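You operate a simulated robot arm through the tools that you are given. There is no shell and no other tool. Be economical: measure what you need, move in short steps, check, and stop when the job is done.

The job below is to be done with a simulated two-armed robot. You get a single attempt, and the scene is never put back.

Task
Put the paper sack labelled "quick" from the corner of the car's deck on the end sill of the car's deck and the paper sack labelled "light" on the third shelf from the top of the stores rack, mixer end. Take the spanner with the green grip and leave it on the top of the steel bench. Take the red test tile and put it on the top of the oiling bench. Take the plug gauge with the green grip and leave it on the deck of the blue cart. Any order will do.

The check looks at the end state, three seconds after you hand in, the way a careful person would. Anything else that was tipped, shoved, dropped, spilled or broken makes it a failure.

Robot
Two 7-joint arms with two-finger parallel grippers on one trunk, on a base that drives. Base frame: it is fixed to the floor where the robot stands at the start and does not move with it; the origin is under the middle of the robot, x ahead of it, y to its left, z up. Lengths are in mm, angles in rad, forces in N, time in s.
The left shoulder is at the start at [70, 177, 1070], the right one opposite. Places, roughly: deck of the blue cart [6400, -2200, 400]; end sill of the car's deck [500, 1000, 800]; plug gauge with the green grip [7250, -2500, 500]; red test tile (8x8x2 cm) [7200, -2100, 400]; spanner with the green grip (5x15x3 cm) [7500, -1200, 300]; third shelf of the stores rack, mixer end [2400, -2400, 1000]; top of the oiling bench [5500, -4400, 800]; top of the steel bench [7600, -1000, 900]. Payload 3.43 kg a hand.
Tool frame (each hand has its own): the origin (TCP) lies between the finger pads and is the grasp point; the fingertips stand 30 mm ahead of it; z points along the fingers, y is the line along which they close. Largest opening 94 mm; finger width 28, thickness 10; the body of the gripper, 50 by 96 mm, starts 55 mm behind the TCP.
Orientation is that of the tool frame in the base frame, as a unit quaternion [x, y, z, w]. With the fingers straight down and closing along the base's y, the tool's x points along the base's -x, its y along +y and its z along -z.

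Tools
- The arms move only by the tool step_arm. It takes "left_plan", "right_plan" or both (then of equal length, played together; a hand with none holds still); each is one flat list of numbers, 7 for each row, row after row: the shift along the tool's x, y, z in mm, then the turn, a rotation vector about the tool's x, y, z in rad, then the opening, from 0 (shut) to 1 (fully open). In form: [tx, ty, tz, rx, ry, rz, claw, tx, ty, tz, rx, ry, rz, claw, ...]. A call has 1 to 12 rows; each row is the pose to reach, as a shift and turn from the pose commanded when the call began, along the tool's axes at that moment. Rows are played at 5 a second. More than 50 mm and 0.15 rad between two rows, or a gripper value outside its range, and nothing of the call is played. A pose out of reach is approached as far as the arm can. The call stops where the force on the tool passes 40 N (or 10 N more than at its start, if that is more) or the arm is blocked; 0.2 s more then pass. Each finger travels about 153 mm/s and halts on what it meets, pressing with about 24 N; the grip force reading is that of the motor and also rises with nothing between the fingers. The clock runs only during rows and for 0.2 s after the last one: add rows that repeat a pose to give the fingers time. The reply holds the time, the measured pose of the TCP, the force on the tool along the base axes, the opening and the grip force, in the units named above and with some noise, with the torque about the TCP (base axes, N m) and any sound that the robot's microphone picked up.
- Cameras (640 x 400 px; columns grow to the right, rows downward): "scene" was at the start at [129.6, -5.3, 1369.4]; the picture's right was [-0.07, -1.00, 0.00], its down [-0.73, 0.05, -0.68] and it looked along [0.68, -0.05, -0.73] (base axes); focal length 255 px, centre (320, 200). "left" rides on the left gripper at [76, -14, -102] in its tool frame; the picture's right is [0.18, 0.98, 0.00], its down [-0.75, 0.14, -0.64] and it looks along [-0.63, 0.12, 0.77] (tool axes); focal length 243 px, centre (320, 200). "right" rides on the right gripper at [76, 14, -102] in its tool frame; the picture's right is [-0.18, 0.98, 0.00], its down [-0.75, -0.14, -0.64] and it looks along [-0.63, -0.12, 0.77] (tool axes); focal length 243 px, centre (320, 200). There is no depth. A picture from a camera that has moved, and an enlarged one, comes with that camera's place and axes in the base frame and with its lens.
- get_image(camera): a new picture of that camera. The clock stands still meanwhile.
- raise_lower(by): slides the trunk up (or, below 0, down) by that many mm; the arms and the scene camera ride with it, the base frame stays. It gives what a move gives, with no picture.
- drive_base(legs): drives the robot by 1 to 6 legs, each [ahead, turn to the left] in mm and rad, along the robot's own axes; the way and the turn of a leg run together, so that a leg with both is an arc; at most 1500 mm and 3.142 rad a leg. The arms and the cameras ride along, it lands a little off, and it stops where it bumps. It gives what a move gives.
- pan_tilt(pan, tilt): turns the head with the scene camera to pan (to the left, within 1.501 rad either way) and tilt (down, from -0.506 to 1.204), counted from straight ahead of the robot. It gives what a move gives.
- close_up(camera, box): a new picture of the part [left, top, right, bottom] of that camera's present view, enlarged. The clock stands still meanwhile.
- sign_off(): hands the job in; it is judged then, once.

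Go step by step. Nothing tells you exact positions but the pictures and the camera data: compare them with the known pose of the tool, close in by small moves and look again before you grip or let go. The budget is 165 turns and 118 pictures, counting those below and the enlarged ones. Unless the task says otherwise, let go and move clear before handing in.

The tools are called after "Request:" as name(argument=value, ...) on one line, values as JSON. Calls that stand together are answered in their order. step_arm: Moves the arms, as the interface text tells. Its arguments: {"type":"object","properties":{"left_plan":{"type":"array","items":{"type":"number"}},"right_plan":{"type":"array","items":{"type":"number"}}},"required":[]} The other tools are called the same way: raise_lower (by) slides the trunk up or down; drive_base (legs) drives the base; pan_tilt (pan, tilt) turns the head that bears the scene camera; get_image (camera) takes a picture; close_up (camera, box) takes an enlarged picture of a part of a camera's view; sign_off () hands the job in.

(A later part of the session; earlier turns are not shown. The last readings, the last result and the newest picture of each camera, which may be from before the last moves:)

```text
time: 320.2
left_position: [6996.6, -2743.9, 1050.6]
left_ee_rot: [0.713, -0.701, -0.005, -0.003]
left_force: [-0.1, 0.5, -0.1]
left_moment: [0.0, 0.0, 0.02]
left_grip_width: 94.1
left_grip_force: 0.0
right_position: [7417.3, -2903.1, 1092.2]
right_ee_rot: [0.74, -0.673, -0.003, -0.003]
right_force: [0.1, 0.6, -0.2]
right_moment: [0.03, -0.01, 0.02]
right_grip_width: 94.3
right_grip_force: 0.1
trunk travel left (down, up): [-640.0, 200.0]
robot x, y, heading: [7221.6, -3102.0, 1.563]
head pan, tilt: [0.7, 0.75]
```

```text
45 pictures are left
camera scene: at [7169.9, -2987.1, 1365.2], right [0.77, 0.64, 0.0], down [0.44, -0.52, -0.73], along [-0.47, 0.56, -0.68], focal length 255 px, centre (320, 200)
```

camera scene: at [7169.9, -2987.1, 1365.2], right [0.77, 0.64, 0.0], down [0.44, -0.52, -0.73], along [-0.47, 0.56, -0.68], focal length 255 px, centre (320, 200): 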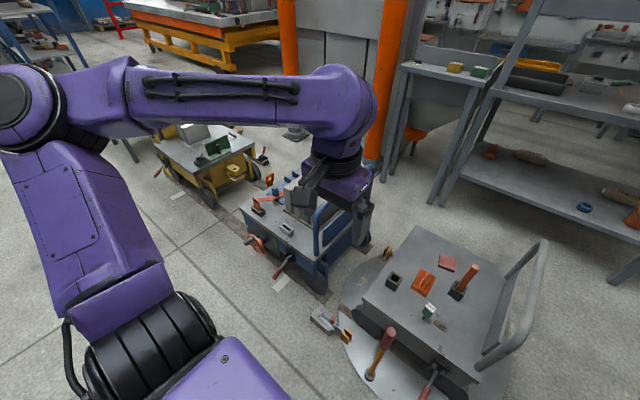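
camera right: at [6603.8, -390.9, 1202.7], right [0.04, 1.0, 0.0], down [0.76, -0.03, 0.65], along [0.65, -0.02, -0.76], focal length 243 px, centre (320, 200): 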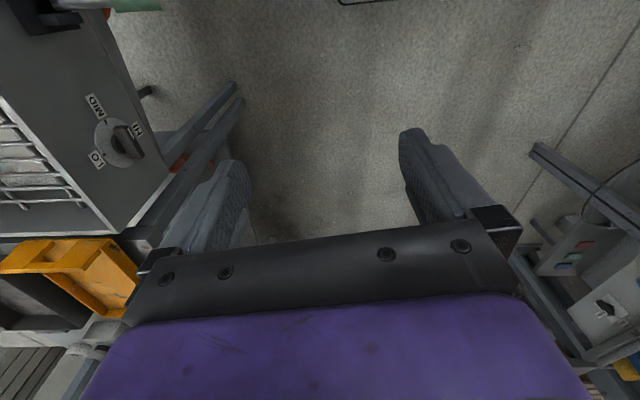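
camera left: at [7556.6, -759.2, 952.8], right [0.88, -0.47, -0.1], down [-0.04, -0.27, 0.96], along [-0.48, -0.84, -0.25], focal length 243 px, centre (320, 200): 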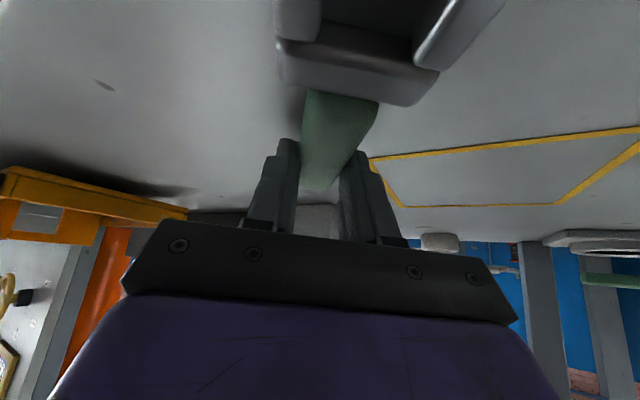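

I now see the tool cart on a turntable, with a mallet standing in front of it. I zoom in on its deck.

Request:
pan_tilt(pan=0, tilt=0.75)

Request:
close_up(camera="scene", box=[220, 200, 420, 370])

Request:
close_up(camera="scene", box=[265, 210, 365, 300])

```text
time: 321.3
left_position: [6996.2, -2742.9, 1051.6]
left_ee_rot: [0.713, -0.701, -0.005, -0.004]
left_force: [-0.8, -0.3, -0.8]
left_moment: [0.0, -0.04, -0.02]
left_grip_width: 94.0
left_grip_force: 0.0
right_position: [7417.7, -2903.5, 1091.6]
right_ee_rot: [0.739, -0.673, -0.004, -0.002]
right_force: [-0.6, 0.5, 1.2]
right_moment: [0.02, -0.01, 0.02]
right_grip_width: 94.1
right_grip_force: 0.1
trunk travel left (down, up): [-640.0, 200.0]
robot x, y, heading: [7223.6, -3102.7, 1.56]
head pan, tilt: [0.0, 0.75]
```

```text
2.35 times, centred on (320, 285) of scene
camera zoom: at [7223.2, -2968.0, 1365.2], right [1.0, -0.01, 0.0], down [0.0, -0.68, -0.73], along [0.0, 0.73, -0.68], focal length 600 px, centre (320, 0)
```

zoom: 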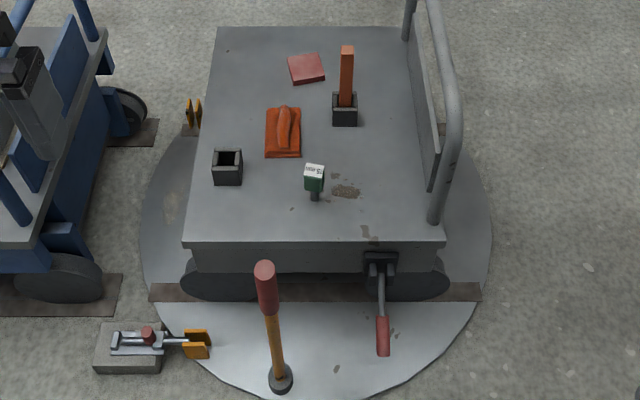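

```text
4.44 times, centred on (315, 255) of scene
camera zoom: at [7223.2, -2968.0, 1365.2], right [1.0, -0.01, 0.0], down [0.0, -0.68, -0.73], along [0.0, 0.73, -0.68], focal length 1134 px, centre (342, -44)
```

zoom: 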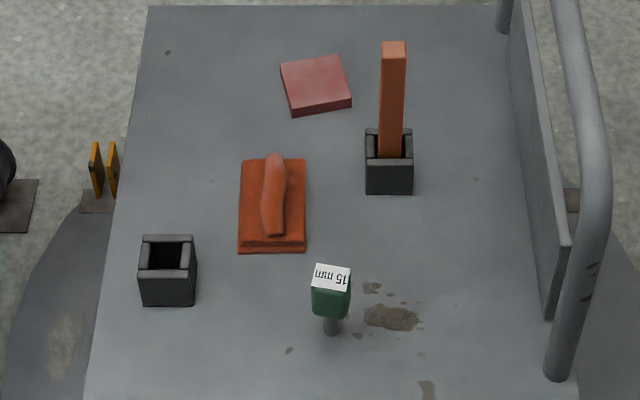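

The green-grip "15 mm" gauge stands at about (7213, -2412), with the deck at z of about 350 and the green block at z 399–445. A mallet stands at (7143, -2610), so I use the right arm from a base at x of about 7060 and keep clear of it, retracting the left hand first.

Request:
step_arm(left_plan=[40, 0, 0, 0, 0, 0, 1, 80, 0, 0, 0, 0, 0, 1, 120, 0, 0, 0, 0, 0, 1, 150, 0, 0, 0, 0, 0, 1])

Request:
drive_base(legs=[[0, 0.73], [245, 0], [0, -0.73]])

Request:
raise_lower(by=-150)

Request:
pan_tilt(pan=-0.2, tilt=0.85)

Request:
get_image(camera="scene")

```text
time: 322.3
left_position: [7001.5, -2876.2, 1070.2]
left_ee_rot: [0.713, -0.701, -0.004, -0.002]
left_force: [-0.1, 0.0, -0.2]
left_moment: [-0.01, 0.02, -0.01]
left_grip_width: 94.1
left_grip_force: 0.1
left hand out of reach, approached as far as the arm can: row 3, 4
right_position: [7417.8, -2903.6, 1092.6]
right_ee_rot: [0.74, -0.673, -0.004, -0.002]
right_force: [0.7, -0.7, -0.2]
right_moment: [0.02, 0.0, 0.0]
right_grip_width: 93.9
right_grip_force: 0.0
trunk travel left (down, up): [-640.0, 200.0]
robot x, y, heading: [7224.0, -3100.9, 1.565]
head pan, tilt: [0.0, 0.75]
```

```text
time: 328.0
left_position: [6837.5, -2692.3, 1071.2]
left_ee_rot: [0.715, -0.699, -0.004, -0.003]
left_force: [-0.4, -0.8, -0.1]
left_moment: [-0.01, 0.02, -0.02]
left_grip_width: 93.9
left_grip_force: 0.0
right_position: [7251.2, -2716.7, 1092.3]
right_ee_rot: [0.742, -0.671, -0.004, -0.002]
right_force: [0.2, -0.5, 0.2]
right_moment: [0.0, 0.01, -0.01]
right_grip_width: 93.9
right_grip_force: 0.0
trunk travel left (down, up): [-640.0, 200.0]
robot x, y, heading: [7059.0, -2916.3, 1.571]
head pan, tilt: [0.0, 0.75]
```

```text
time: 329.7
left_position: [6837.5, -2692.7, 920.6]
left_ee_rot: [0.716, -0.699, -0.005, -0.003]
left_force: [0.4, 0.1, 0.4]
left_moment: [0.06, 0.0, -0.02]
left_grip_width: 93.9
left_grip_force: 0.1
right_position: [7251.8, -2717.1, 942.1]
right_ee_rot: [0.741, -0.672, -0.004, -0.002]
right_force: [-0.5, -0.4, -0.8]
right_moment: [-0.02, -0.03, 0.0]
right_grip_width: 94.2
right_grip_force: 0.0
trunk travel left (down, up): [-490.0, 350.0]
robot x, y, heading: [7059.7, -2917.1, 1.571]
head pan, tilt: [0.0, 0.75]
```

```text
time: 330.5
left_position: [6837.9, -2690.9, 921.9]
left_ee_rot: [0.715, -0.699, -0.004, -0.003]
left_force: [-0.1, -0.1, 0.9]
left_moment: [0.01, -0.04, -0.03]
left_grip_width: 94.1
left_grip_force: 0.0
right_position: [7252.3, -2717.8, 942.0]
right_ee_rot: [0.741, -0.671, -0.003, -0.002]
right_force: [-0.4, 0.1, 0.8]
right_moment: [-0.02, -0.01, 0.0]
right_grip_width: 94.0
right_grip_force: 0.1
trunk travel left (down, up): [-490.0, 350.0]
robot x, y, heading: [7056.6, -2917.0, 1.573]
head pan, tilt: [-0.201, 0.85]
```

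```text
42 pictures are left
camera scene: at [7074.3, -2789.7, 1207.2], right [0.98, -0.2, 0.0], down [-0.15, -0.74, -0.66], along [0.13, 0.65, -0.75], focal length 255 px, centre (320, 200)
```

scene: 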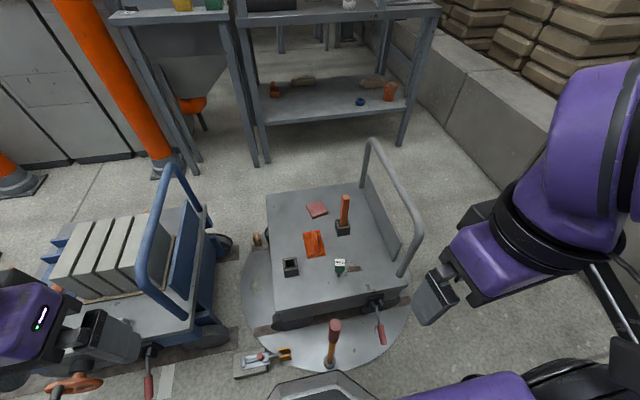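

The gauge position is confirmed at (7214, -2418). I move the right hand forward at height and then down above it, aligning yaw.

Request:
step_arm(right_plan=[-43, 1, 0, 0, 0, 0.03, 1, -86, 2, 0, 0, 0, 0.06, 1, -129, 3, 0, 0, 0, 0.09, 1, -172, 5, 0, 0, 0, 0.12, 1, -215, 6, 0, 0, 0, 0.15, 1, -258, 7, 0, 0, 0, 0.18, 1, -302, 8, 0, 0, 0, 0.2, 1, -302, 8, 48, 0, 0, 0.2, 1, -302, 8, 96, 0, 0, 0.2, 1, -302, 8, 144, 0, 0, 0.2, 0.9, -302, 8, 192, 0, 0, 0.2, 0.8, -302, 8, 240, 0, 0, 0.2, 0.8])

Request:
step_arm(right_plan=[0, 0, 45, 0, 0, 0, 0.8, 0, 0, 90, 0, 0, 0, 0.8, 0, 0, 120, 0, 0, 0, 0.8, 0, 0, 140, 0, 0, 0, 0.8])

Request:
get_image(camera="right")

Request:
close_up(camera="scene", box=[240, 160, 480, 380])

```text
time: 333.1
left_position: [6837.0, -2691.5, 920.6]
left_ee_rot: [0.715, -0.699, -0.005, -0.004]
left_force: [0.0, -0.1, 0.4]
left_moment: [-0.01, 0.02, -0.01]
left_grip_width: 94.0
left_grip_force: 0.2
right_position: [7212.4, -2412.7, 703.7]
right_ee_rot: [-0.672, 0.741, 0.005, 0.002]
right_force: [-0.3, 0.0, -0.3]
right_moment: [0.01, -0.01, 0.02]
right_grip_width: 75.2
right_grip_force: 0.0
trunk travel left (down, up): [-490.0, 350.0]
robot x, y, heading: [7058.3, -2913.5, 1.572]
head pan, tilt: [-0.201, 0.85]
```

```text
time: 334.1
left_position: [6835.9, -2691.2, 922.6]
left_ee_rot: [0.715, -0.699, -0.003, -0.003]
left_force: [0.6, 0.3, 0.6]
left_moment: [0.02, -0.02, -0.02]
left_grip_width: 94.0
left_grip_force: 0.0
right_position: [7214.3, -2413.1, 566.0]
right_ee_rot: [-0.671, 0.742, 0.004, 0.002]
right_force: [0.1, 0.0, 0.8]
right_moment: [0.0, -0.01, 0.03]
right_grip_width: 75.3
right_grip_force: 0.0
trunk travel left (down, up): [-490.0, 350.0]
robot x, y, heading: [7058.4, -2917.4, 1.574]
head pan, tilt: [-0.201, 0.85]
```

```text
41 pictures are left
camera right: at [7193.1, -2488.4, 666.9], right [-0.96, 0.28, 0.0], down [0.22, 0.73, 0.65], along [0.18, 0.62, -0.76], focal length 243 px, centre (320, 200)
```

right: 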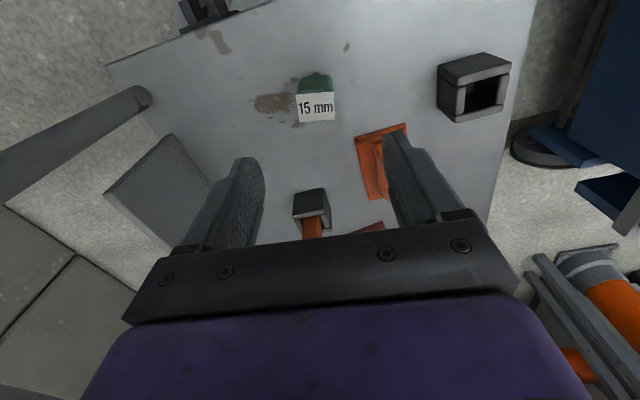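

```text
1.82 times, centred on (360, 270) of scene
camera zoom: at [7074.4, -2789.5, 1207.2], right [0.98, -0.2, 0.0], down [-0.15, -0.74, -0.66], along [0.13, 0.65, -0.75], focal length 464 px, centre (247, 73)
```

zoom: 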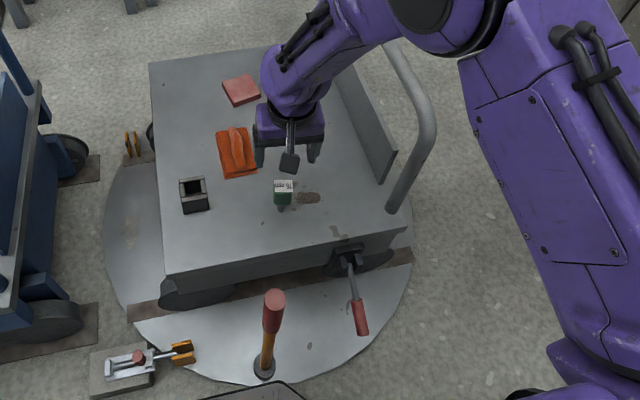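

The gauge is centred between the fingers. I go down to z of about 425, grip the green block and lift.

Request:
step_arm(right_plan=[3, -3, 40, 0, 0, 0, 0.8, 3, -3, 80, 0, 0, 0, 0.8, 3, -3, 115, 0, 0, 0, 0.8, 3, -3, 135, 0, 0, 0, 0.8, 3, -3, 141, 0, 0, 0, 0.8, 3, -3, 141, 0, 0, 0, 0.8])

Request:
get_image(camera="right")

```text
time: 335.5
left_position: [6837.4, -2692.8, 921.8]
left_ee_rot: [0.715, -0.699, -0.004, -0.003]
left_force: [-0.4, 0.5, 0.5]
left_moment: [0.01, 0.03, -0.02]
left_grip_width: 93.8
left_grip_force: 0.1
right_position: [7216.7, -2417.5, 424.2]
right_ee_rot: [-0.671, 0.741, 0.005, 0.003]
right_force: [0.7, 0.9, -0.6]
right_moment: [-0.03, -0.01, 0.01]
right_grip_width: 75.2
right_grip_force: 0.1
trunk travel left (down, up): [-490.0, 350.0]
robot x, y, heading: [7052.7, -2916.4, 1.57]
head pan, tilt: [-0.201, 0.85]
```

```text
39 pictures are left
camera right: at [7194.9, -2492.2, 525.2], right [-0.96, 0.28, 0.0], down [0.22, 0.73, 0.65], along [0.18, 0.62, -0.76], focal length 243 px, centre (320, 200)
```

right: 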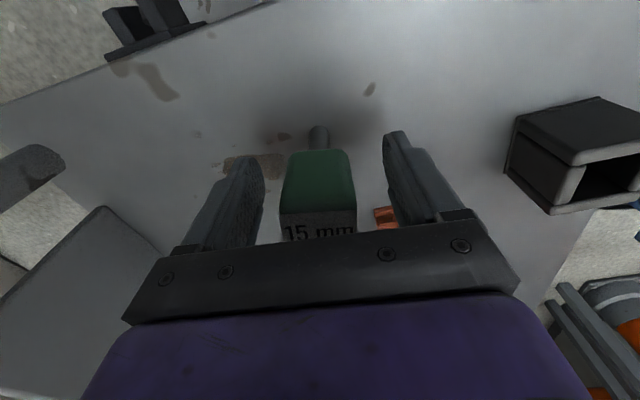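

The block sits between the pads. I close and lift slowly.

Request:
step_arm(right_plan=[0, 0, 0, 0, 0, 0, 0.5, 0, 0, 0, 0, 0, 0, 0.2, 0, 0, 0, 0, 0, 0, 0, 0, 0, 0, 0, 0, 0, 0, 0, 0, -4, 0, 0, 0, 0, 0, 0, -10, 0, 0, 0, 0, 0, 0, -18, 0, 0, 0, 0, 0, 0, -27, 0, 0, 0, 0, 0, 0, -36, 0, 0, 0, 0, 0, 0, -46, 0, 0, 0, 0, 0, 0, -56, 0, 0, 0, 0, 0, 0, -62, 0, 0, 0, 0])

Request:
get_image(camera="right")

```text
time: 338.1
left_position: [6836.7, -2692.1, 921.3]
left_ee_rot: [0.715, -0.699, -0.004, -0.003]
left_force: [0.0, 0.2, -0.4]
left_moment: [0.0, 0.0, 0.0]
left_grip_width: 94.1
left_grip_force: 0.0
right_position: [7216.4, -2417.9, 486.2]
right_ee_rot: [-0.671, 0.741, 0.003, 0.001]
right_force: [-0.4, 0.0, -1.8]
right_moment: [-0.01, 0.02, -0.03]
right_grip_width: 38.3
right_grip_force: 24.1
trunk travel left (down, up): [-490.0, 350.0]
robot x, y, heading: [7058.8, -2915.7, 1.575]
head pan, tilt: [-0.201, 0.85]
```

```text
38 pictures are left
camera right: at [7195.1, -2491.8, 587.5], right [-0.96, 0.28, 0.0], down [0.22, 0.73, 0.65], along [0.18, 0.62, -0.76], focal length 243 px, centre (320, 200)
```

right: 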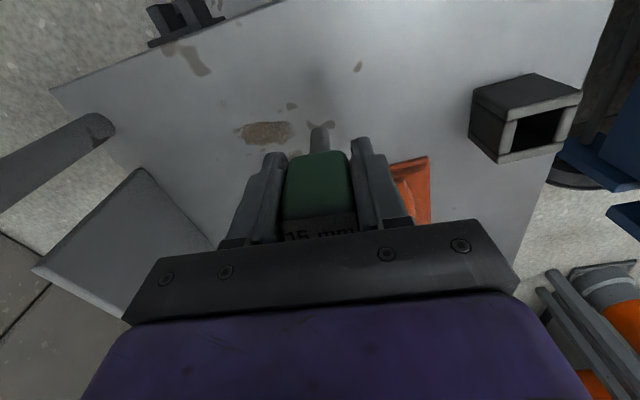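

The gauge is held and hanging straight. I lift it high, pull it back past the mallet, and drive back to view the blue cart.

Request:
step_arm(right_plan=[0, 0, -8, 0, 0, 0, 0, 0, 0, -25, 0, 0, 0, 0, 0, 0, -50, 0, 0, 0, 0, 0, 0, -80, 0, 0, 0, 0, 0, 0, -110, 0, 0, 0, 0, 0, 0, -140, 0, 0, 0, 0, 0, 0, -170, 0, 0, 0, 0, 0, 0, -200, 0, 0, 0, 0, 0, 0, -230, 0, 0, 0, 0, 0, 0, -260, 0, 0, 0, 0, 0, 0, -285, 0, 0, 0, 0, 0, 0, -300, 0, 0, 0, 0])

Request:
drive_base(legs=[[-350, 0]])

Request:
raise_lower(by=150)

Request:
drive_base(legs=[[0, 1.1], [430, 0], [0, -1.1]])

Request:
pan_tilt(pan=0.1, tilt=0.75)

Request:
get_image(camera="scene")

```text
time: 340.7
left_position: [6835.8, -2692.0, 920.7]
left_ee_rot: [0.715, -0.699, -0.004, -0.002]
left_force: [0.8, 0.8, -0.1]
left_moment: [-0.04, 0.02, -0.03]
left_grip_width: 93.9
left_grip_force: 0.1
right_position: [7216.2, -2418.8, 784.8]
right_ee_rot: [-0.671, 0.742, 0.003, 0.001]
right_force: [-0.2, -0.4, -0.6]
right_moment: [0.0, 0.03, 0.0]
right_grip_width: 38.0
right_grip_force: 23.8
trunk travel left (down, up): [-490.0, 350.0]
robot x, y, heading: [7055.8, -2918.3, 1.572]
head pan, tilt: [-0.201, 0.85]
```

```text
time: 342.9
left_position: [6836.1, -3047.5, 922.9]
left_ee_rot: [0.717, -0.697, -0.005, -0.003]
left_force: [0.0, -0.2, 0.3]
left_moment: [0.01, 0.01, 0.03]
left_grip_width: 93.8
left_grip_force: 0.1
right_position: [7215.0, -2770.4, 784.4]
right_ee_rot: [-0.672, 0.74, 0.004, 0.002]
right_force: [0.3, 0.6, -1.2]
right_moment: [0.02, 0.0, 0.03]
right_grip_width: 38.0
right_grip_force: 23.9
trunk travel left (down, up): [-490.0, 350.0]
robot x, y, heading: [7062.1, -3268.3, 1.578]
head pan, tilt: [-0.201, 0.85]
```

```text
time: 344.7
left_position: [6836.3, -3046.0, 1072.1]
left_ee_rot: [0.717, -0.697, -0.004, -0.003]
left_force: [-0.1, 0.6, -0.9]
left_moment: [-0.02, 0.01, 0.01]
left_grip_width: 93.8
left_grip_force: 0.0
right_position: [7215.3, -2770.0, 935.2]
right_ee_rot: [-0.673, 0.74, 0.004, 0.001]
right_force: [-0.2, -0.8, -0.5]
right_moment: [-0.01, 0.04, -0.01]
right_grip_width: 38.1
right_grip_force: 23.9
trunk travel left (down, up): [-640.0, 200.0]
robot x, y, heading: [7061.2, -3269.0, 1.578]
head pan, tilt: [-0.201, 0.85]
```

```text
time: 352.8
left_position: [6447.5, -2859.7, 1071.8]
left_ee_rot: [0.723, -0.69, -0.005, -0.003]
left_force: [0.1, 0.0, -0.1]
left_moment: [0.02, 0.0, 0.0]
left_grip_width: 94.0
left_grip_force: 0.2
right_position: [6821.2, -2576.7, 934.0]
right_ee_rot: [-0.68, 0.733, 0.004, 0.002]
right_force: [-0.4, -0.4, -0.8]
right_moment: [-0.01, 0.01, -0.02]
right_grip_width: 37.9
right_grip_force: 24.3
trunk travel left (down, up): [-640.0, 200.0]
robot x, y, heading: [6671.6, -3076.8, 1.597]
head pan, tilt: [-0.201, 0.85]
```

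```text
time: 353.6
left_position: [6447.7, -2859.7, 1070.6]
left_ee_rot: [0.723, -0.69, -0.004, -0.003]
left_force: [0.3, -0.3, -0.1]
left_moment: [0.02, 0.0, 0.01]
left_grip_width: 93.7
left_grip_force: 0.0
right_position: [6820.5, -2577.0, 934.1]
right_ee_rot: [-0.68, 0.733, 0.003, 0.001]
right_force: [-0.7, -0.9, -0.8]
right_moment: [0.0, 0.0, -0.02]
right_grip_width: 37.9
right_grip_force: 24.2
trunk travel left (down, up): [-640.0, 200.0]
robot x, y, heading: [6673.1, -3077.2, 1.593]
head pan, tilt: [0.099, 0.75]
```

```text
37 pictures are left
camera scene: at [6663.8, -2945.8, 1365.2], right [0.99, 0.12, 0.0], down [0.08, -0.68, -0.73], along [-0.09, 0.73, -0.68], focal length 255 px, centre (320, 200)
```

scene: 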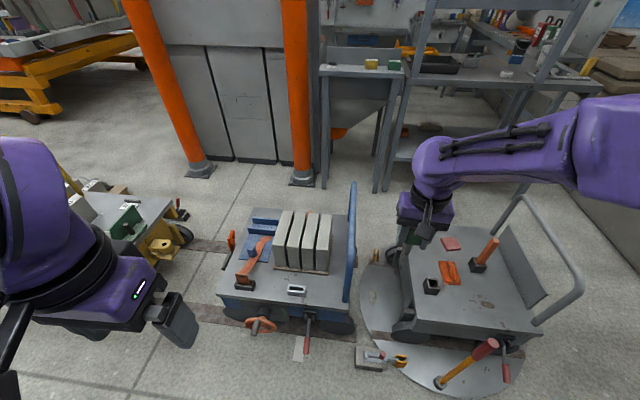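

The blue cart's deck shows slabs, a clamp and a small item, with free room at its front right. I zoom in.

Request:
close_up(camera="scene", box=[205, 195, 375, 345])

```text
2.67 times, centred on (290, 270) of scene
camera zoom: at [6663.8, -2945.8, 1365.2], right [0.99, 0.12, 0.0], down [0.08, -0.68, -0.73], along [-0.09, 0.73, -0.68], focal length 680 px, centre (400, 13)
```

zoom: 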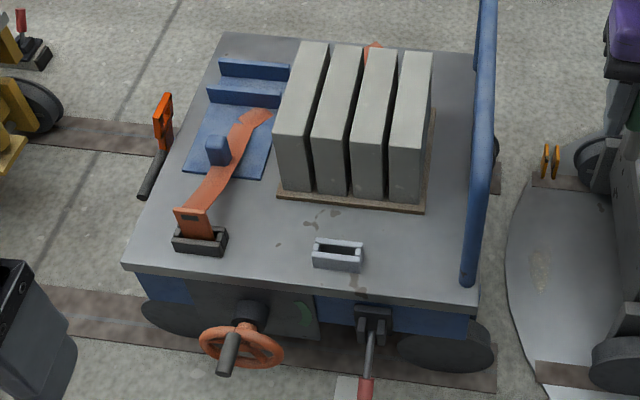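

The free spot is about (6610, -2420), between the small holder and the blue handle (whose top is near z = 660). I reposition the base so the right arm reaches it straight from the south.

Request:
drive_base(legs=[[0, 0.94], [266, 0], [0, -0.96]])

Request:
raise_lower(by=-150)

Request:
pan_tilt(pan=-0.2, tilt=0.85)

Request:
get_image(camera="scene")

Request:
get_image(camera="right")

```text
time: 360.4
left_position: [6240.2, -2704.9, 1072.1]
left_ee_rot: [0.713, -0.701, -0.005, -0.003]
left_force: [0.1, 0.2, -0.5]
left_moment: [0.01, 0.01, 0.03]
left_grip_width: 93.9
left_grip_force: 0.1
right_position: [6620.8, -2431.8, 933.3]
right_ee_rot: [-0.669, 0.743, 0.003, 0.004]
right_force: [0.3, 0.4, -2.2]
right_moment: [-0.01, 0.0, 0.02]
right_grip_width: 38.3
right_grip_force: 24.1
trunk travel left (down, up): [-640.0, 200.0]
robot x, y, heading: [6461.0, -2929.5, 1.567]
head pan, tilt: [0.099, 0.75]
```

```text
time: 362.1
left_position: [6240.4, -2704.0, 920.9]
left_ee_rot: [0.713, -0.702, -0.004, -0.003]
left_force: [0.3, -0.6, 0.2]
left_moment: [0.03, -0.01, -0.01]
left_grip_width: 93.8
left_grip_force: 0.0
right_position: [6620.5, -2431.2, 782.9]
right_ee_rot: [-0.669, 0.743, 0.002, 0.001]
right_force: [0.0, -0.6, -0.3]
right_moment: [0.0, 0.02, 0.0]
right_grip_width: 37.8
right_grip_force: 24.0
trunk travel left (down, up): [-490.0, 350.0]
robot x, y, heading: [6457.3, -2929.0, 1.565]
head pan, tilt: [0.099, 0.75]
```

```text
time: 362.9
left_position: [6240.5, -2704.7, 921.2]
left_ee_rot: [0.713, -0.701, -0.004, -0.003]
left_force: [1.0, 0.3, -0.1]
left_moment: [0.03, 0.0, -0.02]
left_grip_width: 94.1
left_grip_force: 0.0
right_position: [6621.8, -2432.3, 784.5]
right_ee_rot: [-0.669, 0.743, 0.003, 0.001]
right_force: [0.6, -0.8, -2.4]
right_moment: [0.01, -0.02, -0.02]
right_grip_width: 38.1
right_grip_force: 23.9
trunk travel left (down, up): [-490.0, 350.0]
robot x, y, heading: [6459.4, -2928.7, 1.565]
head pan, tilt: [-0.201, 0.85]
```

```text
35 pictures are left
camera scene: at [6477.1, -2803.0, 1207.2], right [0.98, -0.2, 0.0], down [-0.15, -0.74, -0.66], along [0.14, 0.65, -0.75], focal length 255 px, centre (320, 200)
```

scene: 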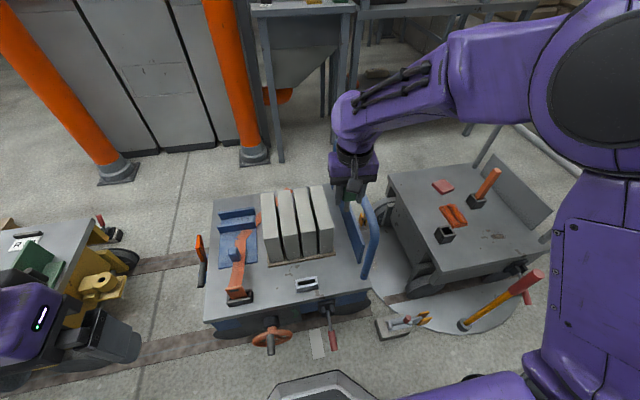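

```text
34 pictures are left
camera right: at [6600.0, -2506.9, 885.4], right [-0.96, 0.29, 0.0], down [0.22, 0.73, 0.65], along [0.18, 0.62, -0.76], focal length 243 px, centre (320, 200)
```

right: 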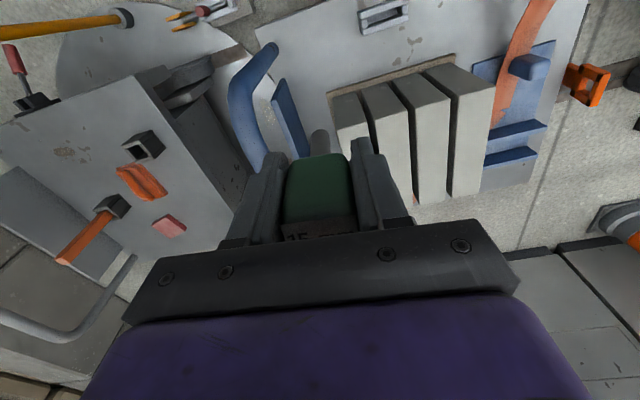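

The arm's forearm would come down over the blue handle post at that spot. A better free spot is about (6390, -2415), between the clamp holder and the small holder, so I shift the base 230 mm toward -x.

Request:
drive_base(legs=[[0, 1.571], [230, 0], [0, -1.566]])

Request:
get_image(camera="right")

Request:
get_image(camera="scene")

```text
time: 372.2
left_position: [6012.1, -2701.2, 920.8]
left_ee_rot: [0.713, -0.701, -0.004, -0.004]
left_force: [-0.4, 0.5, 0.7]
left_moment: [0.03, 0.0, -0.02]
left_grip_width: 93.8
left_grip_force: 0.0
right_position: [6393.1, -2427.4, 783.8]
right_ee_rot: [-0.669, 0.743, 0.003, 0.003]
right_force: [-0.2, 0.4, -0.2]
right_moment: [-0.02, 0.0, -0.01]
right_grip_width: 38.0
right_grip_force: 23.8
trunk travel left (down, up): [-490.0, 350.0]
robot x, y, heading: [6233.7, -2924.8, 1.569]
head pan, tilt: [-0.201, 0.85]
```

```text
33 pictures are left
camera right: at [6372.7, -2502.5, 885.3], right [-0.96, 0.29, 0.0], down [0.22, 0.73, 0.65], along [0.18, 0.62, -0.76], focal length 243 px, centre (320, 200)
```

right: 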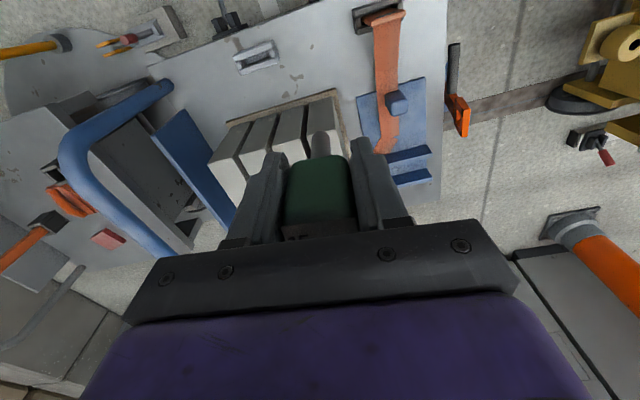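

```text
32 pictures are left
camera scene: at [6250.3, -2798.7, 1207.2], right [0.98, -0.2, 0.0], down [-0.15, -0.74, -0.66], along [0.13, 0.65, -0.75], focal length 255 px, centre (320, 200)
```

scene: 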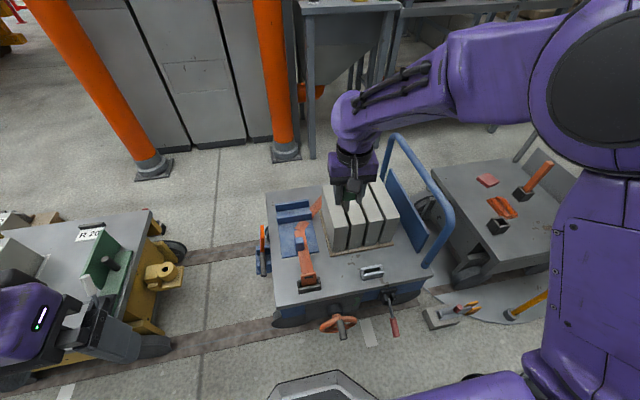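

The spot below the gauge is clear of the clamp holder (x of about 6331), the small holder (6465) and the slabs (y > -2331). I lower it.

Request:
step_arm(right_plan=[-1, -1, 10, 0, 0, 0, 0, -2, -2, 35, 0, 0, 0, 0, -4, -2.5, 65, 0, 0, 0, 0, -5, -2.5, 98, 0, 0, 0, 0, -5, -2.5, 131, 0, 0, 0, 0, -5, -2.5, 164, 0, 0, 0, 0, -5, -2.5, 197, 0, 0, 0, 0, -5, -2.5, 230, 0, 0, 0, 0, -5, -2.5, 260, 0, 0, 0, 0, -5, -2.5, 285, 0, 0, 0, 0, -5, -2.5, 305, 0, 0, 0, 0, -5, -2.5, 318, 0, 0, 0, 0])

Request:
get_image(camera="right")

Request:
close_up(camera="scene", box=[250, 120, 450, 330])

```text
time: 374.8
left_position: [6013.4, -2699.1, 922.1]
left_ee_rot: [0.713, -0.701, -0.005, -0.003]
left_force: [0.2, 0.3, 0.4]
left_moment: [0.02, 0.0, 0.01]
left_grip_width: 94.0
left_grip_force: 0.0
right_position: [6394.1, -2420.9, 466.1]
right_ee_rot: [-0.67, 0.742, 0.003, 0.002]
right_force: [0.4, 0.3, -1.6]
right_moment: [-0.02, 0.0, 0.03]
right_grip_width: 37.9
right_grip_force: 23.5
trunk travel left (down, up): [-490.0, 350.0]
robot x, y, heading: [6233.9, -2926.4, 1.561]
head pan, tilt: [-0.201, 0.85]
```

```text
31 pictures are left
camera right: at [6373.8, -2495.5, 567.5], right [-0.96, 0.28, 0.0], down [0.22, 0.73, 0.65], along [0.18, 0.62, -0.76], focal length 243 px, centre (320, 200)
```

right: 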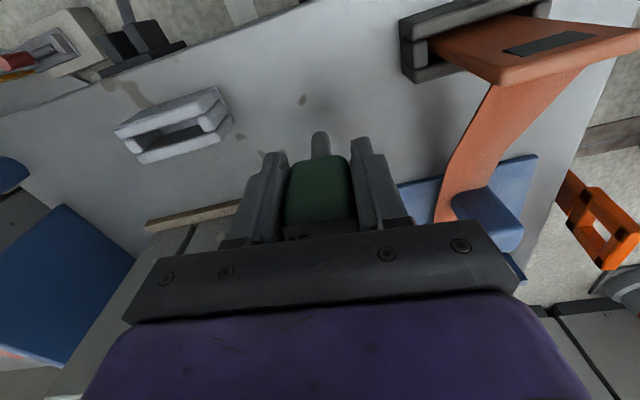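

```text
1.90 times, centred on (350, 225) of scene
camera zoom: at [6250.2, -2798.6, 1207.2], right [0.98, -0.2, 0.0], down [-0.15, -0.74, -0.66], along [0.13, 0.65, -0.75], focal length 486 px, centre (263, 152)
```

zoom: 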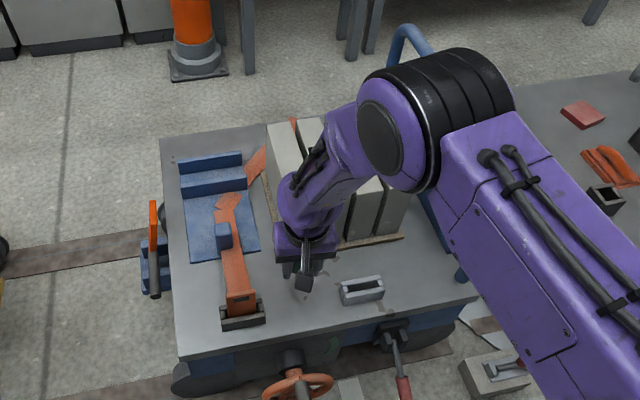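

Forearm and hand are clear of the slabs. I lower to the deck in fine steps.

Request:
step_arm(right_plan=[0, 0, 6, 0, 0, 0, 0, 0, 0, 14, 0, 0, 0, 0, 0, 0, 22, 0, 0, 0, 0, 0, 0, 28, 0, 0, 0, 0, 0, 0, 32, 0, 0, 0, 0, 0, 0, 35, 0, 0, 0, 0])

Request:
step_arm(right_plan=[0, 0, 2, 0, 0, 0, 0, 0, 0, 4, 0, 0, 0, 0, 0, 0, 6, 0, 0, 0, 0])

Request:
get_image(camera="right")

```text
time: 376.2
left_position: [6012.8, -2700.2, 920.1]
left_ee_rot: [0.713, -0.701, -0.005, -0.003]
left_force: [-0.5, 0.7, 0.2]
left_moment: [0.01, 0.01, -0.01]
left_grip_width: 93.9
left_grip_force: 0.2
right_position: [6396.8, -2420.7, 431.0]
right_ee_rot: [-0.669, 0.743, 0.003, 0.003]
right_force: [-0.7, -0.1, -1.4]
right_moment: [-0.03, -0.01, -0.02]
right_grip_width: 37.6
right_grip_force: 23.3
trunk travel left (down, up): [-490.0, 350.0]
robot x, y, heading: [6235.3, -2925.8, 1.567]
head pan, tilt: [-0.201, 0.85]
```

```text
time: 377.0
left_position: [6012.9, -2699.3, 922.2]
left_ee_rot: [0.713, -0.701, -0.004, -0.002]
left_force: [0.1, -0.4, 0.2]
left_moment: [-0.01, -0.02, -0.01]
left_grip_width: 94.2
left_grip_force: 0.1
right_position: [6397.1, -2420.4, 424.3]
right_ee_rot: [-0.669, 0.743, 0.002, 0.002]
right_force: [-0.4, -0.9, -1.1]
right_moment: [0.02, -0.01, 0.02]
right_grip_width: 37.7
right_grip_force: 24.3
trunk travel left (down, up): [-490.0, 350.0]
robot x, y, heading: [6233.0, -2924.7, 1.565]
head pan, tilt: [-0.201, 0.85]
```

```text
29 pictures are left
camera right: at [6375.4, -2495.1, 526.4], right [-0.96, 0.29, 0.0], down [0.22, 0.73, 0.65], along [0.18, 0.62, -0.76], focal length 243 px, centre (320, 200)
```

right: 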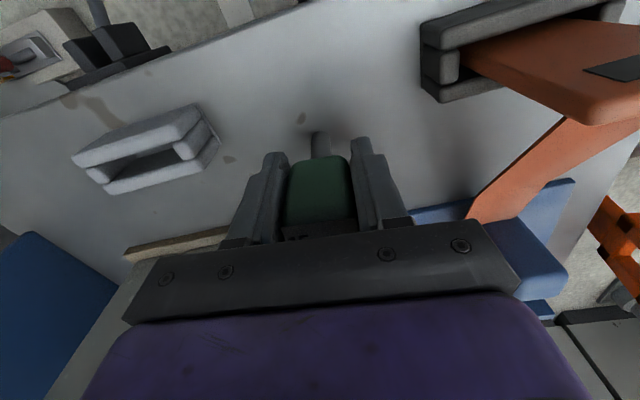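

There's no contact yet, so I keep lowering 2 mm at a time.

Request:
step_arm(right_plan=[0, 0, 2, 0, 0, 0, 0, 0, 0, 4, 0, 0, 0, 0, 0, 0, 5, 0, 0, 0, 0])

Request:
step_arm(right_plan=[0, 0, 2, 0, 0, 0, 0, 0, 0, 4, 0, 0, 0, 0])

```text
time: 377.8
left_position: [6012.3, -2701.2, 921.3]
left_ee_rot: [0.714, -0.701, -0.005, -0.005]
left_force: [-0.1, 0.2, 0.8]
left_moment: [-0.01, 0.04, -0.01]
left_grip_width: 93.9
left_grip_force: 0.3
right_position: [6396.8, -2418.3, 421.6]
right_ee_rot: [-0.67, 0.743, 0.005, 0.004]
right_force: [0.8, -0.3, 16.3]
right_moment: [0.03, -0.08, -0.03]
right_grip_width: 38.2
right_grip_force: 24.5
trunk travel left (down, up): [-490.0, 350.0]
robot x, y, heading: [6233.9, -2927.3, 1.566]
head pan, tilt: [-0.201, 0.85]
```

```text
time: 378.4
left_position: [6012.3, -2701.2, 922.2]
left_ee_rot: [0.713, -0.701, -0.005, -0.004]
left_force: [-0.1, -0.3, -0.7]
left_moment: [0.01, 0.04, -0.01]
left_grip_width: 94.0
left_grip_force: 0.0
right_position: [6397.0, -2419.7, 417.8]
right_ee_rot: [-0.669, 0.743, 0.004, 0.003]
right_force: [1.2, 2.1, 16.0]
right_moment: [0.21, -0.12, -0.02]
right_grip_width: 37.9
right_grip_force: 23.9
trunk travel left (down, up): [-490.0, 350.0]
robot x, y, heading: [6235.7, -2926.3, 1.567]
head pan, tilt: [-0.201, 0.85]
```

Contact. I relieve the pressure by 2 mm and open gradually so the gauge stays upright.

Request:
step_arm(right_plan=[0, 0, -2.5, 0, 0, 0, 0, 0, 0, -2.5, 0, 0, 0, 0.38, 0, 0, -2.5, 0, 0, 0, 0.42, 0, 0, -2.5, 0, 0, 0, 0.45, 0, 0, -2.5, 0, 0, 0, 0.5, 0, 0, -2.5, 0, 0, 0, 0.55, 0, 0, -2.5, 0, 0, 0, 0.62, 0, 0, -2.5, 0, 0, 0, 0.62])

Request:
get_image(camera="right")

```text
time: 380.2
left_position: [6012.8, -2699.4, 921.0]
left_ee_rot: [0.713, -0.701, -0.004, -0.003]
left_force: [-0.5, 0.4, -0.5]
left_moment: [0.0, -0.03, -0.03]
left_grip_width: 94.1
left_grip_force: 0.1
right_position: [6397.1, -2420.0, 417.9]
right_ee_rot: [-0.669, 0.743, 0.003, 0.002]
right_force: [-0.9, 0.0, 0.6]
right_moment: [0.02, -0.01, 0.03]
right_grip_width: 58.2
right_grip_force: 0.0
trunk travel left (down, up): [-490.0, 350.0]
robot x, y, heading: [6234.9, -2926.2, 1.566]
head pan, tilt: [-0.201, 0.85]
```

```text
28 pictures are left
camera right: at [6374.9, -2494.7, 520.2], right [-0.96, 0.29, 0.0], down [0.22, 0.73, 0.65], along [0.18, 0.62, -0.76], focal length 243 px, centre (320, 200)
```

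right: 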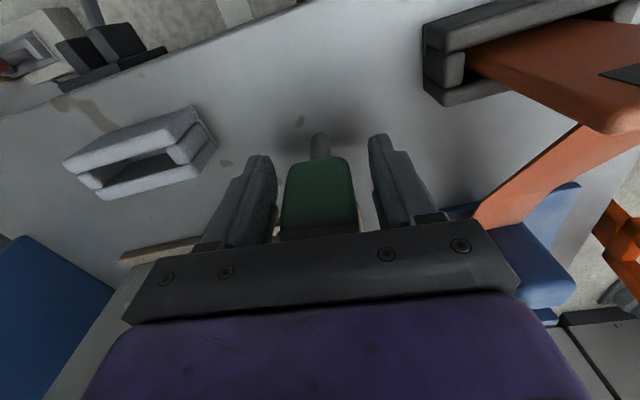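

The gauge stands upright on its own. I rise straight up and look again.

Request:
step_arm(right_plan=[0, 0, -8, 0, 0, 0, 0.62, 0, 0, -20, 0, 0, 0, 0.62, 0, 0, -40, 0, 0, 0, 0.62, 0, 0, -65, 0, 0, 0, 0.62, 0, 0, -100, 0, 0, 0, 0.62, 0, 0, -145, 0, 0, 0, 0.62, 0, 0, -190, 0, 0, 0, 0.62, 0, 0, -235, 0, 0, 0, 0.62, 0, 0, -280, 0, 0, 0, 0.62, 0, 0, -325, 0, 0, 0, 0.62, 0, 0, -365, 0, 0, 0, 0.62])

Request:
raise_lower(by=150)

Request:
drive_base(legs=[[-350, 0]])

Request:
get_image(camera="scene")

```text
time: 382.6
left_position: [6012.7, -2700.7, 920.9]
left_ee_rot: [0.713, -0.701, -0.005, -0.003]
left_force: [-0.4, 0.0, -0.3]
left_moment: [0.01, 0.03, -0.03]
left_grip_width: 94.1
left_grip_force: 0.1
right_position: [6396.1, -2424.8, 784.0]
right_ee_rot: [-0.669, 0.744, 0.003, 0.001]
right_force: [-0.2, 0.8, -0.1]
right_moment: [-0.01, 0.0, -0.03]
right_grip_width: 58.2
right_grip_force: 0.0
trunk travel left (down, up): [-490.0, 350.0]
robot x, y, heading: [6231.9, -2924.0, 1.564]
head pan, tilt: [-0.201, 0.85]
```

```text
time: 384.4
left_position: [6012.6, -2699.9, 1072.0]
left_ee_rot: [0.713, -0.701, -0.005, -0.002]
left_force: [-0.5, 0.3, 0.7]
left_moment: [0.02, -0.02, -0.02]
left_grip_width: 94.1
left_grip_force: 0.1
right_position: [6395.8, -2423.8, 933.2]
right_ee_rot: [-0.669, 0.743, 0.003, 0.002]
right_force: [0.4, 0.5, 0.1]
right_moment: [0.02, -0.02, 0.0]
right_grip_width: 58.2
right_grip_force: 0.0
trunk travel left (down, up): [-640.0, 200.0]
robot x, y, heading: [6232.8, -2924.2, 1.565]
head pan, tilt: [-0.201, 0.85]
```

```text
time: 386.7
left_position: [6011.0, -3052.2, 1070.6]
left_ee_rot: [0.712, -0.702, -0.005, -0.003]
left_force: [-0.6, 0.0, 0.2]
left_moment: [0.02, 0.0, -0.01]
left_grip_width: 93.9
left_grip_force: 0.0
right_position: [6395.2, -2776.8, 934.2]
right_ee_rot: [-0.669, 0.743, 0.003, 0.002]
right_force: [0.1, 0.1, -0.7]
right_moment: [-0.01, -0.01, -0.02]
right_grip_width: 58.6
right_grip_force: 0.1
trunk travel left (down, up): [-640.0, 200.0]
robot x, y, heading: [6231.0, -3279.1, 1.564]
head pan, tilt: [-0.201, 0.85]
```

```text
27 pictures are left
camera scene: at [6248.3, -3151.0, 1357.2], right [0.98, -0.21, 0.0], down [-0.15, -0.74, -0.66], along [0.14, 0.65, -0.75], focal length 255 px, centre (320, 200)
```

scene: 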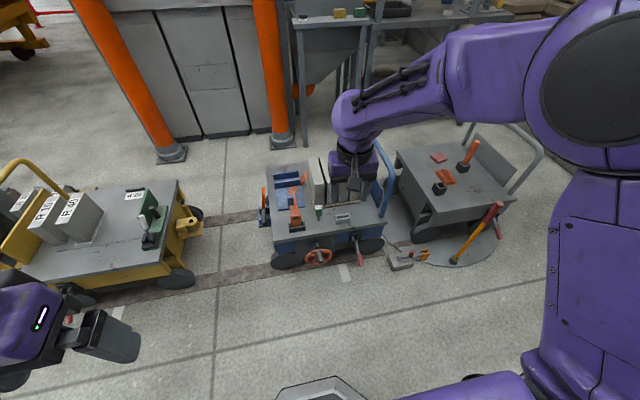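

The gauge stands on the blue cart. The cart handle top is only at z of about 610, so the tile at about (7192, -2110) can be reached from the east over the handle with the right arm. I drive around to (7900, -2287) and face west.

Request:
drive_base(legs=[[0, -1.564], [900, 0], [770, 0], [0, 1.571], [992, 0], [0, 1.571]])

Request:
pan_tilt(pan=-0.1, tilt=0.75)

Request:
get_image(camera="scene")

```text
time: 411.3
left_position: [7725.1, -2566.1, 1071.3]
left_ee_rot: [1.0, -0.009, -0.005, 0.001]
left_force: [0.6, -0.4, -0.1]
left_moment: [0.01, 0.01, 0.0]
left_grip_width: 94.1
left_grip_force: 0.0
right_position: [7463.0, -2174.1, 933.6]
right_ee_rot: [0.997, -0.071, -0.003, 0.0]
right_force: [0.2, 1.0, 0.4]
right_moment: [0.04, 0.0, -0.01]
right_grip_width: 58.2
right_grip_force: 0.0
trunk travel left (down, up): [-640.0, 200.0]
robot x, y, heading: [7957.4, -2353.9, 3.097]
head pan, tilt: [-0.201, 0.85]
```

```text
time: 412.0
left_position: [7725.2, -2566.9, 1071.2]
left_ee_rot: [1.0, -0.009, -0.006, 0.001]
left_force: [1.1, 0.0, -0.5]
left_moment: [0.0, 0.02, -0.01]
left_grip_width: 94.0
left_grip_force: 0.0
right_position: [7463.7, -2173.6, 934.4]
right_ee_rot: [0.997, -0.071, -0.004, 0.0]
right_force: [0.1, -0.1, 0.4]
right_moment: [0.0, 0.01, -0.02]
right_grip_width: 58.0
right_grip_force: 0.0
trunk travel left (down, up): [-640.0, 200.0]
robot x, y, heading: [7960.6, -2351.7, 3.099]
head pan, tilt: [-0.099, 0.75]
```

```text
26 pictures are left
camera scene: at [7827.3, -2340.0, 1365.2], right [0.14, 0.99, 0.0], down [0.68, -0.1, -0.73], along [-0.72, 0.1, -0.68], focal length 255 px, centre (320, 200)
```

scene: 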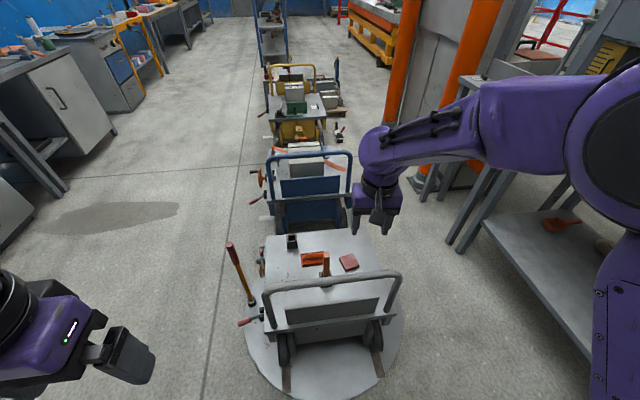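

The tile shows at about (7198, -2120). I drive 180 mm closer over the turntable edge and lower the trunk.

Request:
drive_base(legs=[[180, 0]])

Request:
raise_lower(by=-170)

Request:
get_image(camera="right")

```text
time: 413.8
left_position: [7532.5, -2485.0, 1077.3]
left_ee_rot: [1.0, -0.016, -0.004, -0.01]
left_force: [-2.0, 0.0, 0.2]
left_moment: [-0.03, -0.1, 0.03]
left_grip_width: 94.0
left_grip_force: 0.1
right_position: [7277.8, -2087.6, 894.7]
right_ee_rot: [0.996, -0.074, 0.01, 0.038]
right_force: [-0.9, 0.6, -0.5]
right_moment: [-0.07, -0.08, 0.01]
right_grip_width: 58.2
right_grip_force: 0.0
trunk travel left (down, up): [-640.0, 200.0]
robot x, y, heading: [7779.9, -2347.3, 3.114]
head pan, tilt: [-0.099, 0.75]
stopped in leg 1: the robot was blocked; the commanded pose is now the measured one
```

```text
time: 414.1
left_position: [7525.1, -2459.3, 1068.1]
left_ee_rot: [1.0, -0.019, 0.001, 0.006]
left_force: [0.2, 0.1, 0.6]
left_moment: [-0.02, -0.01, 0.0]
left_grip_width: 94.2
left_grip_force: 0.0
right_position: [7271.3, -2065.8, 877.1]
right_ee_rot: [0.996, -0.076, 0.015, 0.047]
right_force: [-0.1, 0.5, -0.1]
right_moment: [-0.02, -0.07, 0.01]
right_grip_width: 58.3
right_grip_force: 0.1
trunk travel left (down, up): [-638.0, 202.0]
robot x, y, heading: [7780.4, -2344.2, 3.113]
head pan, tilt: [-0.099, 0.75]
stopped: the arm was blocked; the commanded pose is now the measured one
```

```text
25 pictures are left
camera right: at [7343.4, -2081.0, 981.8], right [-0.33, -0.94, 0.08], down [-0.74, 0.31, 0.6], along [-0.59, 0.14, -0.8], focal length 243 px, centre (320, 200)
```

right: 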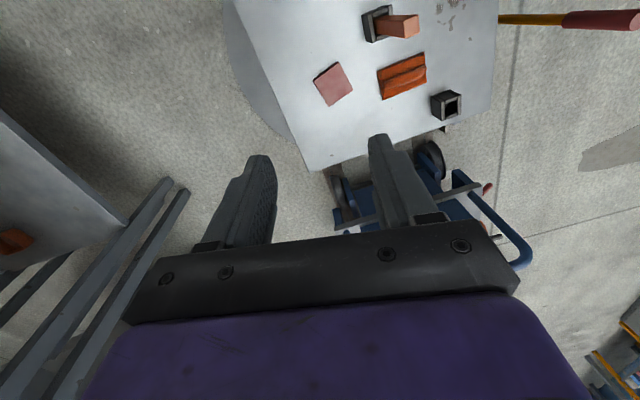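

The drive reports a block and the hands have shifted slightly. I look before doing anything else.

Request:
get_image(camera="scene")

```text
24 pictures are left
camera scene: at [7663.5, -2375.6, 1370.1], right [0.13, 0.99, 0.03], down [0.67, -0.06, -0.74], along [-0.73, 0.11, -0.67], focal length 255 px, centre (320, 200)
```

scene: 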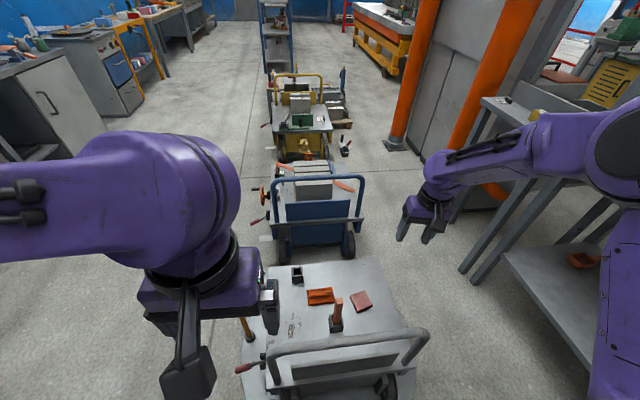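

The robot seems to have struck the turntable lip and leans slightly. I back straight off.

Request:
drive_base(legs=[[-150, 0]])

Request:
get_image(camera="scene")

```text
time: 414.8
left_position: [7509.1, -2391.5, 1064.3]
left_ee_rot: [1.0, -0.009, 0.013, 0.009]
left_force: [-0.4, -0.1, 0.5]
left_moment: [0.0, -0.06, 0.0]
left_grip_width: 94.0
left_grip_force: 0.0
right_position: [7266.8, -2001.2, 831.9]
right_ee_rot: [0.993, -0.082, 0.028, 0.077]
right_force: [-0.3, 1.7, -0.6]
right_moment: [-0.03, -0.03, 0.04]
right_grip_width: 58.1
right_grip_force: 0.0
trunk travel left (down, up): [-638.0, 202.0]
robot x, y, heading: [7787.3, -2344.3, 3.11]
head pan, tilt: [-0.099, 0.75]
stopped in leg 1: the robot was blocked; the commanded pose is now the measured one
```

```text
23 pictures are left
camera scene: at [7653.9, -2390.7, 1368.4], right [0.13, 0.99, 0.04], down [0.68, -0.06, -0.73], along [-0.73, 0.12, -0.68], focal length 255 px, centre (320, 200)
```

scene: 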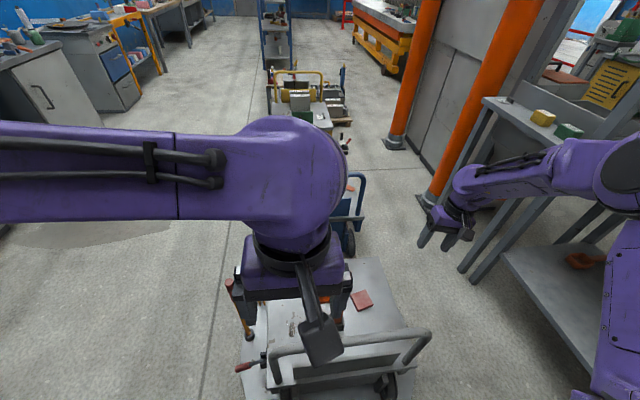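

Something odd is happening: the hands drift toward +y while the body leans slightly. I hold still for a moment to see whether this continues.

Request:
step_arm(left_plan=[0, 0, 0, 0, 0, 0, 1], right_plan=[0, 0, 0, 0, 0, 0, 0.62])

Request:
pan_tilt(pan=-1.4, tilt=0.7)

Request:
get_image(camera="scene")

```text
time: 415.1
left_position: [7508.7, -2348.0, 1066.2]
left_ee_rot: [1.0, -0.003, 0.014, 0.015]
left_force: [-0.2, 0.2, -0.1]
left_moment: [-0.01, -0.05, 0.02]
left_grip_width: 93.9
left_grip_force: 0.1
right_position: [7273.5, -1961.7, 811.7]
right_ee_rot: [0.991, -0.083, 0.029, 0.096]
right_force: [-0.5, 0.7, -0.4]
right_moment: [-0.03, -0.06, 0.01]
right_grip_width: 58.4
right_grip_force: 0.1
trunk travel left (down, up): [-638.0, 202.0]
robot x, y, heading: [7784.9, -2346.3, 3.107]
head pan, tilt: [-0.099, 0.75]
stopped in row 1 (left hand): the arm was blocked; the commanded pose is now the measured one
```

```text
time: 416.6
left_position: [7505.7, -2355.6, 1057.7]
left_ee_rot: [0.999, -0.01, 0.014, 0.027]
left_force: [0.5, 1.1, -0.6]
left_moment: [-0.05, 0.01, 0.02]
left_grip_width: 93.9
left_grip_force: 0.0
right_position: [7267.9, -1970.3, 814.0]
right_ee_rot: [0.992, -0.082, 0.03, 0.092]
right_force: [1.0, 0.2, -0.4]
right_moment: [0.01, 0.01, -0.01]
right_grip_width: 58.2
right_grip_force: 0.1
trunk travel left (down, up): [-638.0, 202.0]
robot x, y, heading: [7786.4, -2346.3, 3.108]
head pan, tilt: [-1.4, 0.7]
```

```text
22 pictures are left
camera scene: at [7738.8, -2303.8, 1376.0], right [0.99, 0.14, -0.01], down [0.08, -0.61, -0.79], along [-0.11, 0.78, -0.62], focal length 255 px, centre (320, 200)
```

scene: 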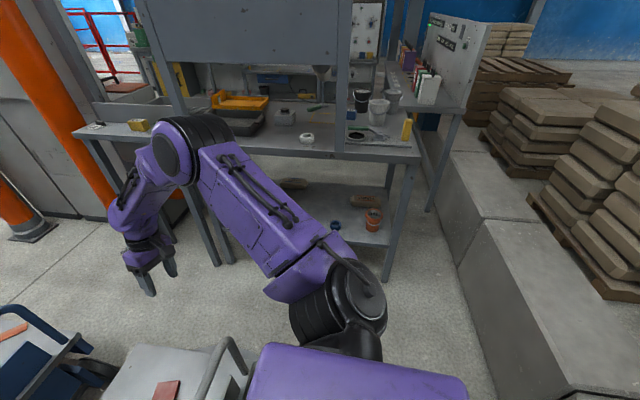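

The drift has stopped now. I look to the left side for what may be touching the left arm.

Request:
pan_tilt(pan=1.3, tilt=0.75)

Request:
get_image(camera="scene")

```text
time: 419.0
left_position: [7511.7, -2345.3, 1059.0]
left_ee_rot: [0.999, -0.01, 0.01, 0.029]
left_force: [-0.2, 0.3, -0.4]
left_moment: [0.02, 0.02, 0.01]
left_grip_width: 94.0
left_grip_force: 0.1
right_position: [7273.2, -1963.5, 812.2]
right_ee_rot: [0.991, -0.082, 0.028, 0.097]
right_force: [0.5, -0.3, 0.9]
right_moment: [0.05, 0.01, -0.05]
right_grip_width: 58.4
right_grip_force: 0.2
trunk travel left (down, up): [-638.0, 202.0]
robot x, y, heading: [7783.4, -2346.2, 3.11]
head pan, tilt: [1.3, 0.75]
```

```text
21 pictures are left
camera scene: at [7730.6, -2460.0, 1367.4], right [-0.95, 0.3, 0.02], down [0.19, 0.67, -0.72], along [-0.23, -0.68, -0.7], focal length 255 px, centre (320, 200)
```

scene: 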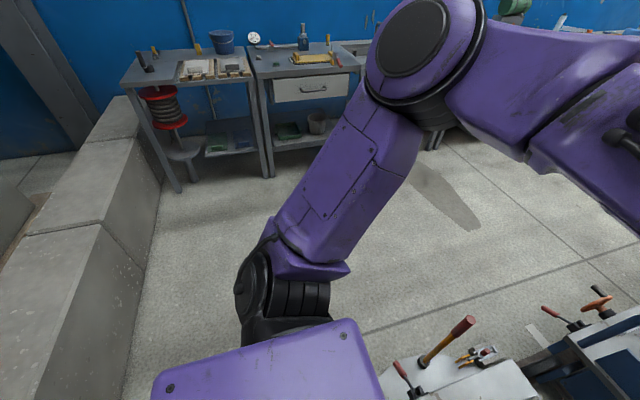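

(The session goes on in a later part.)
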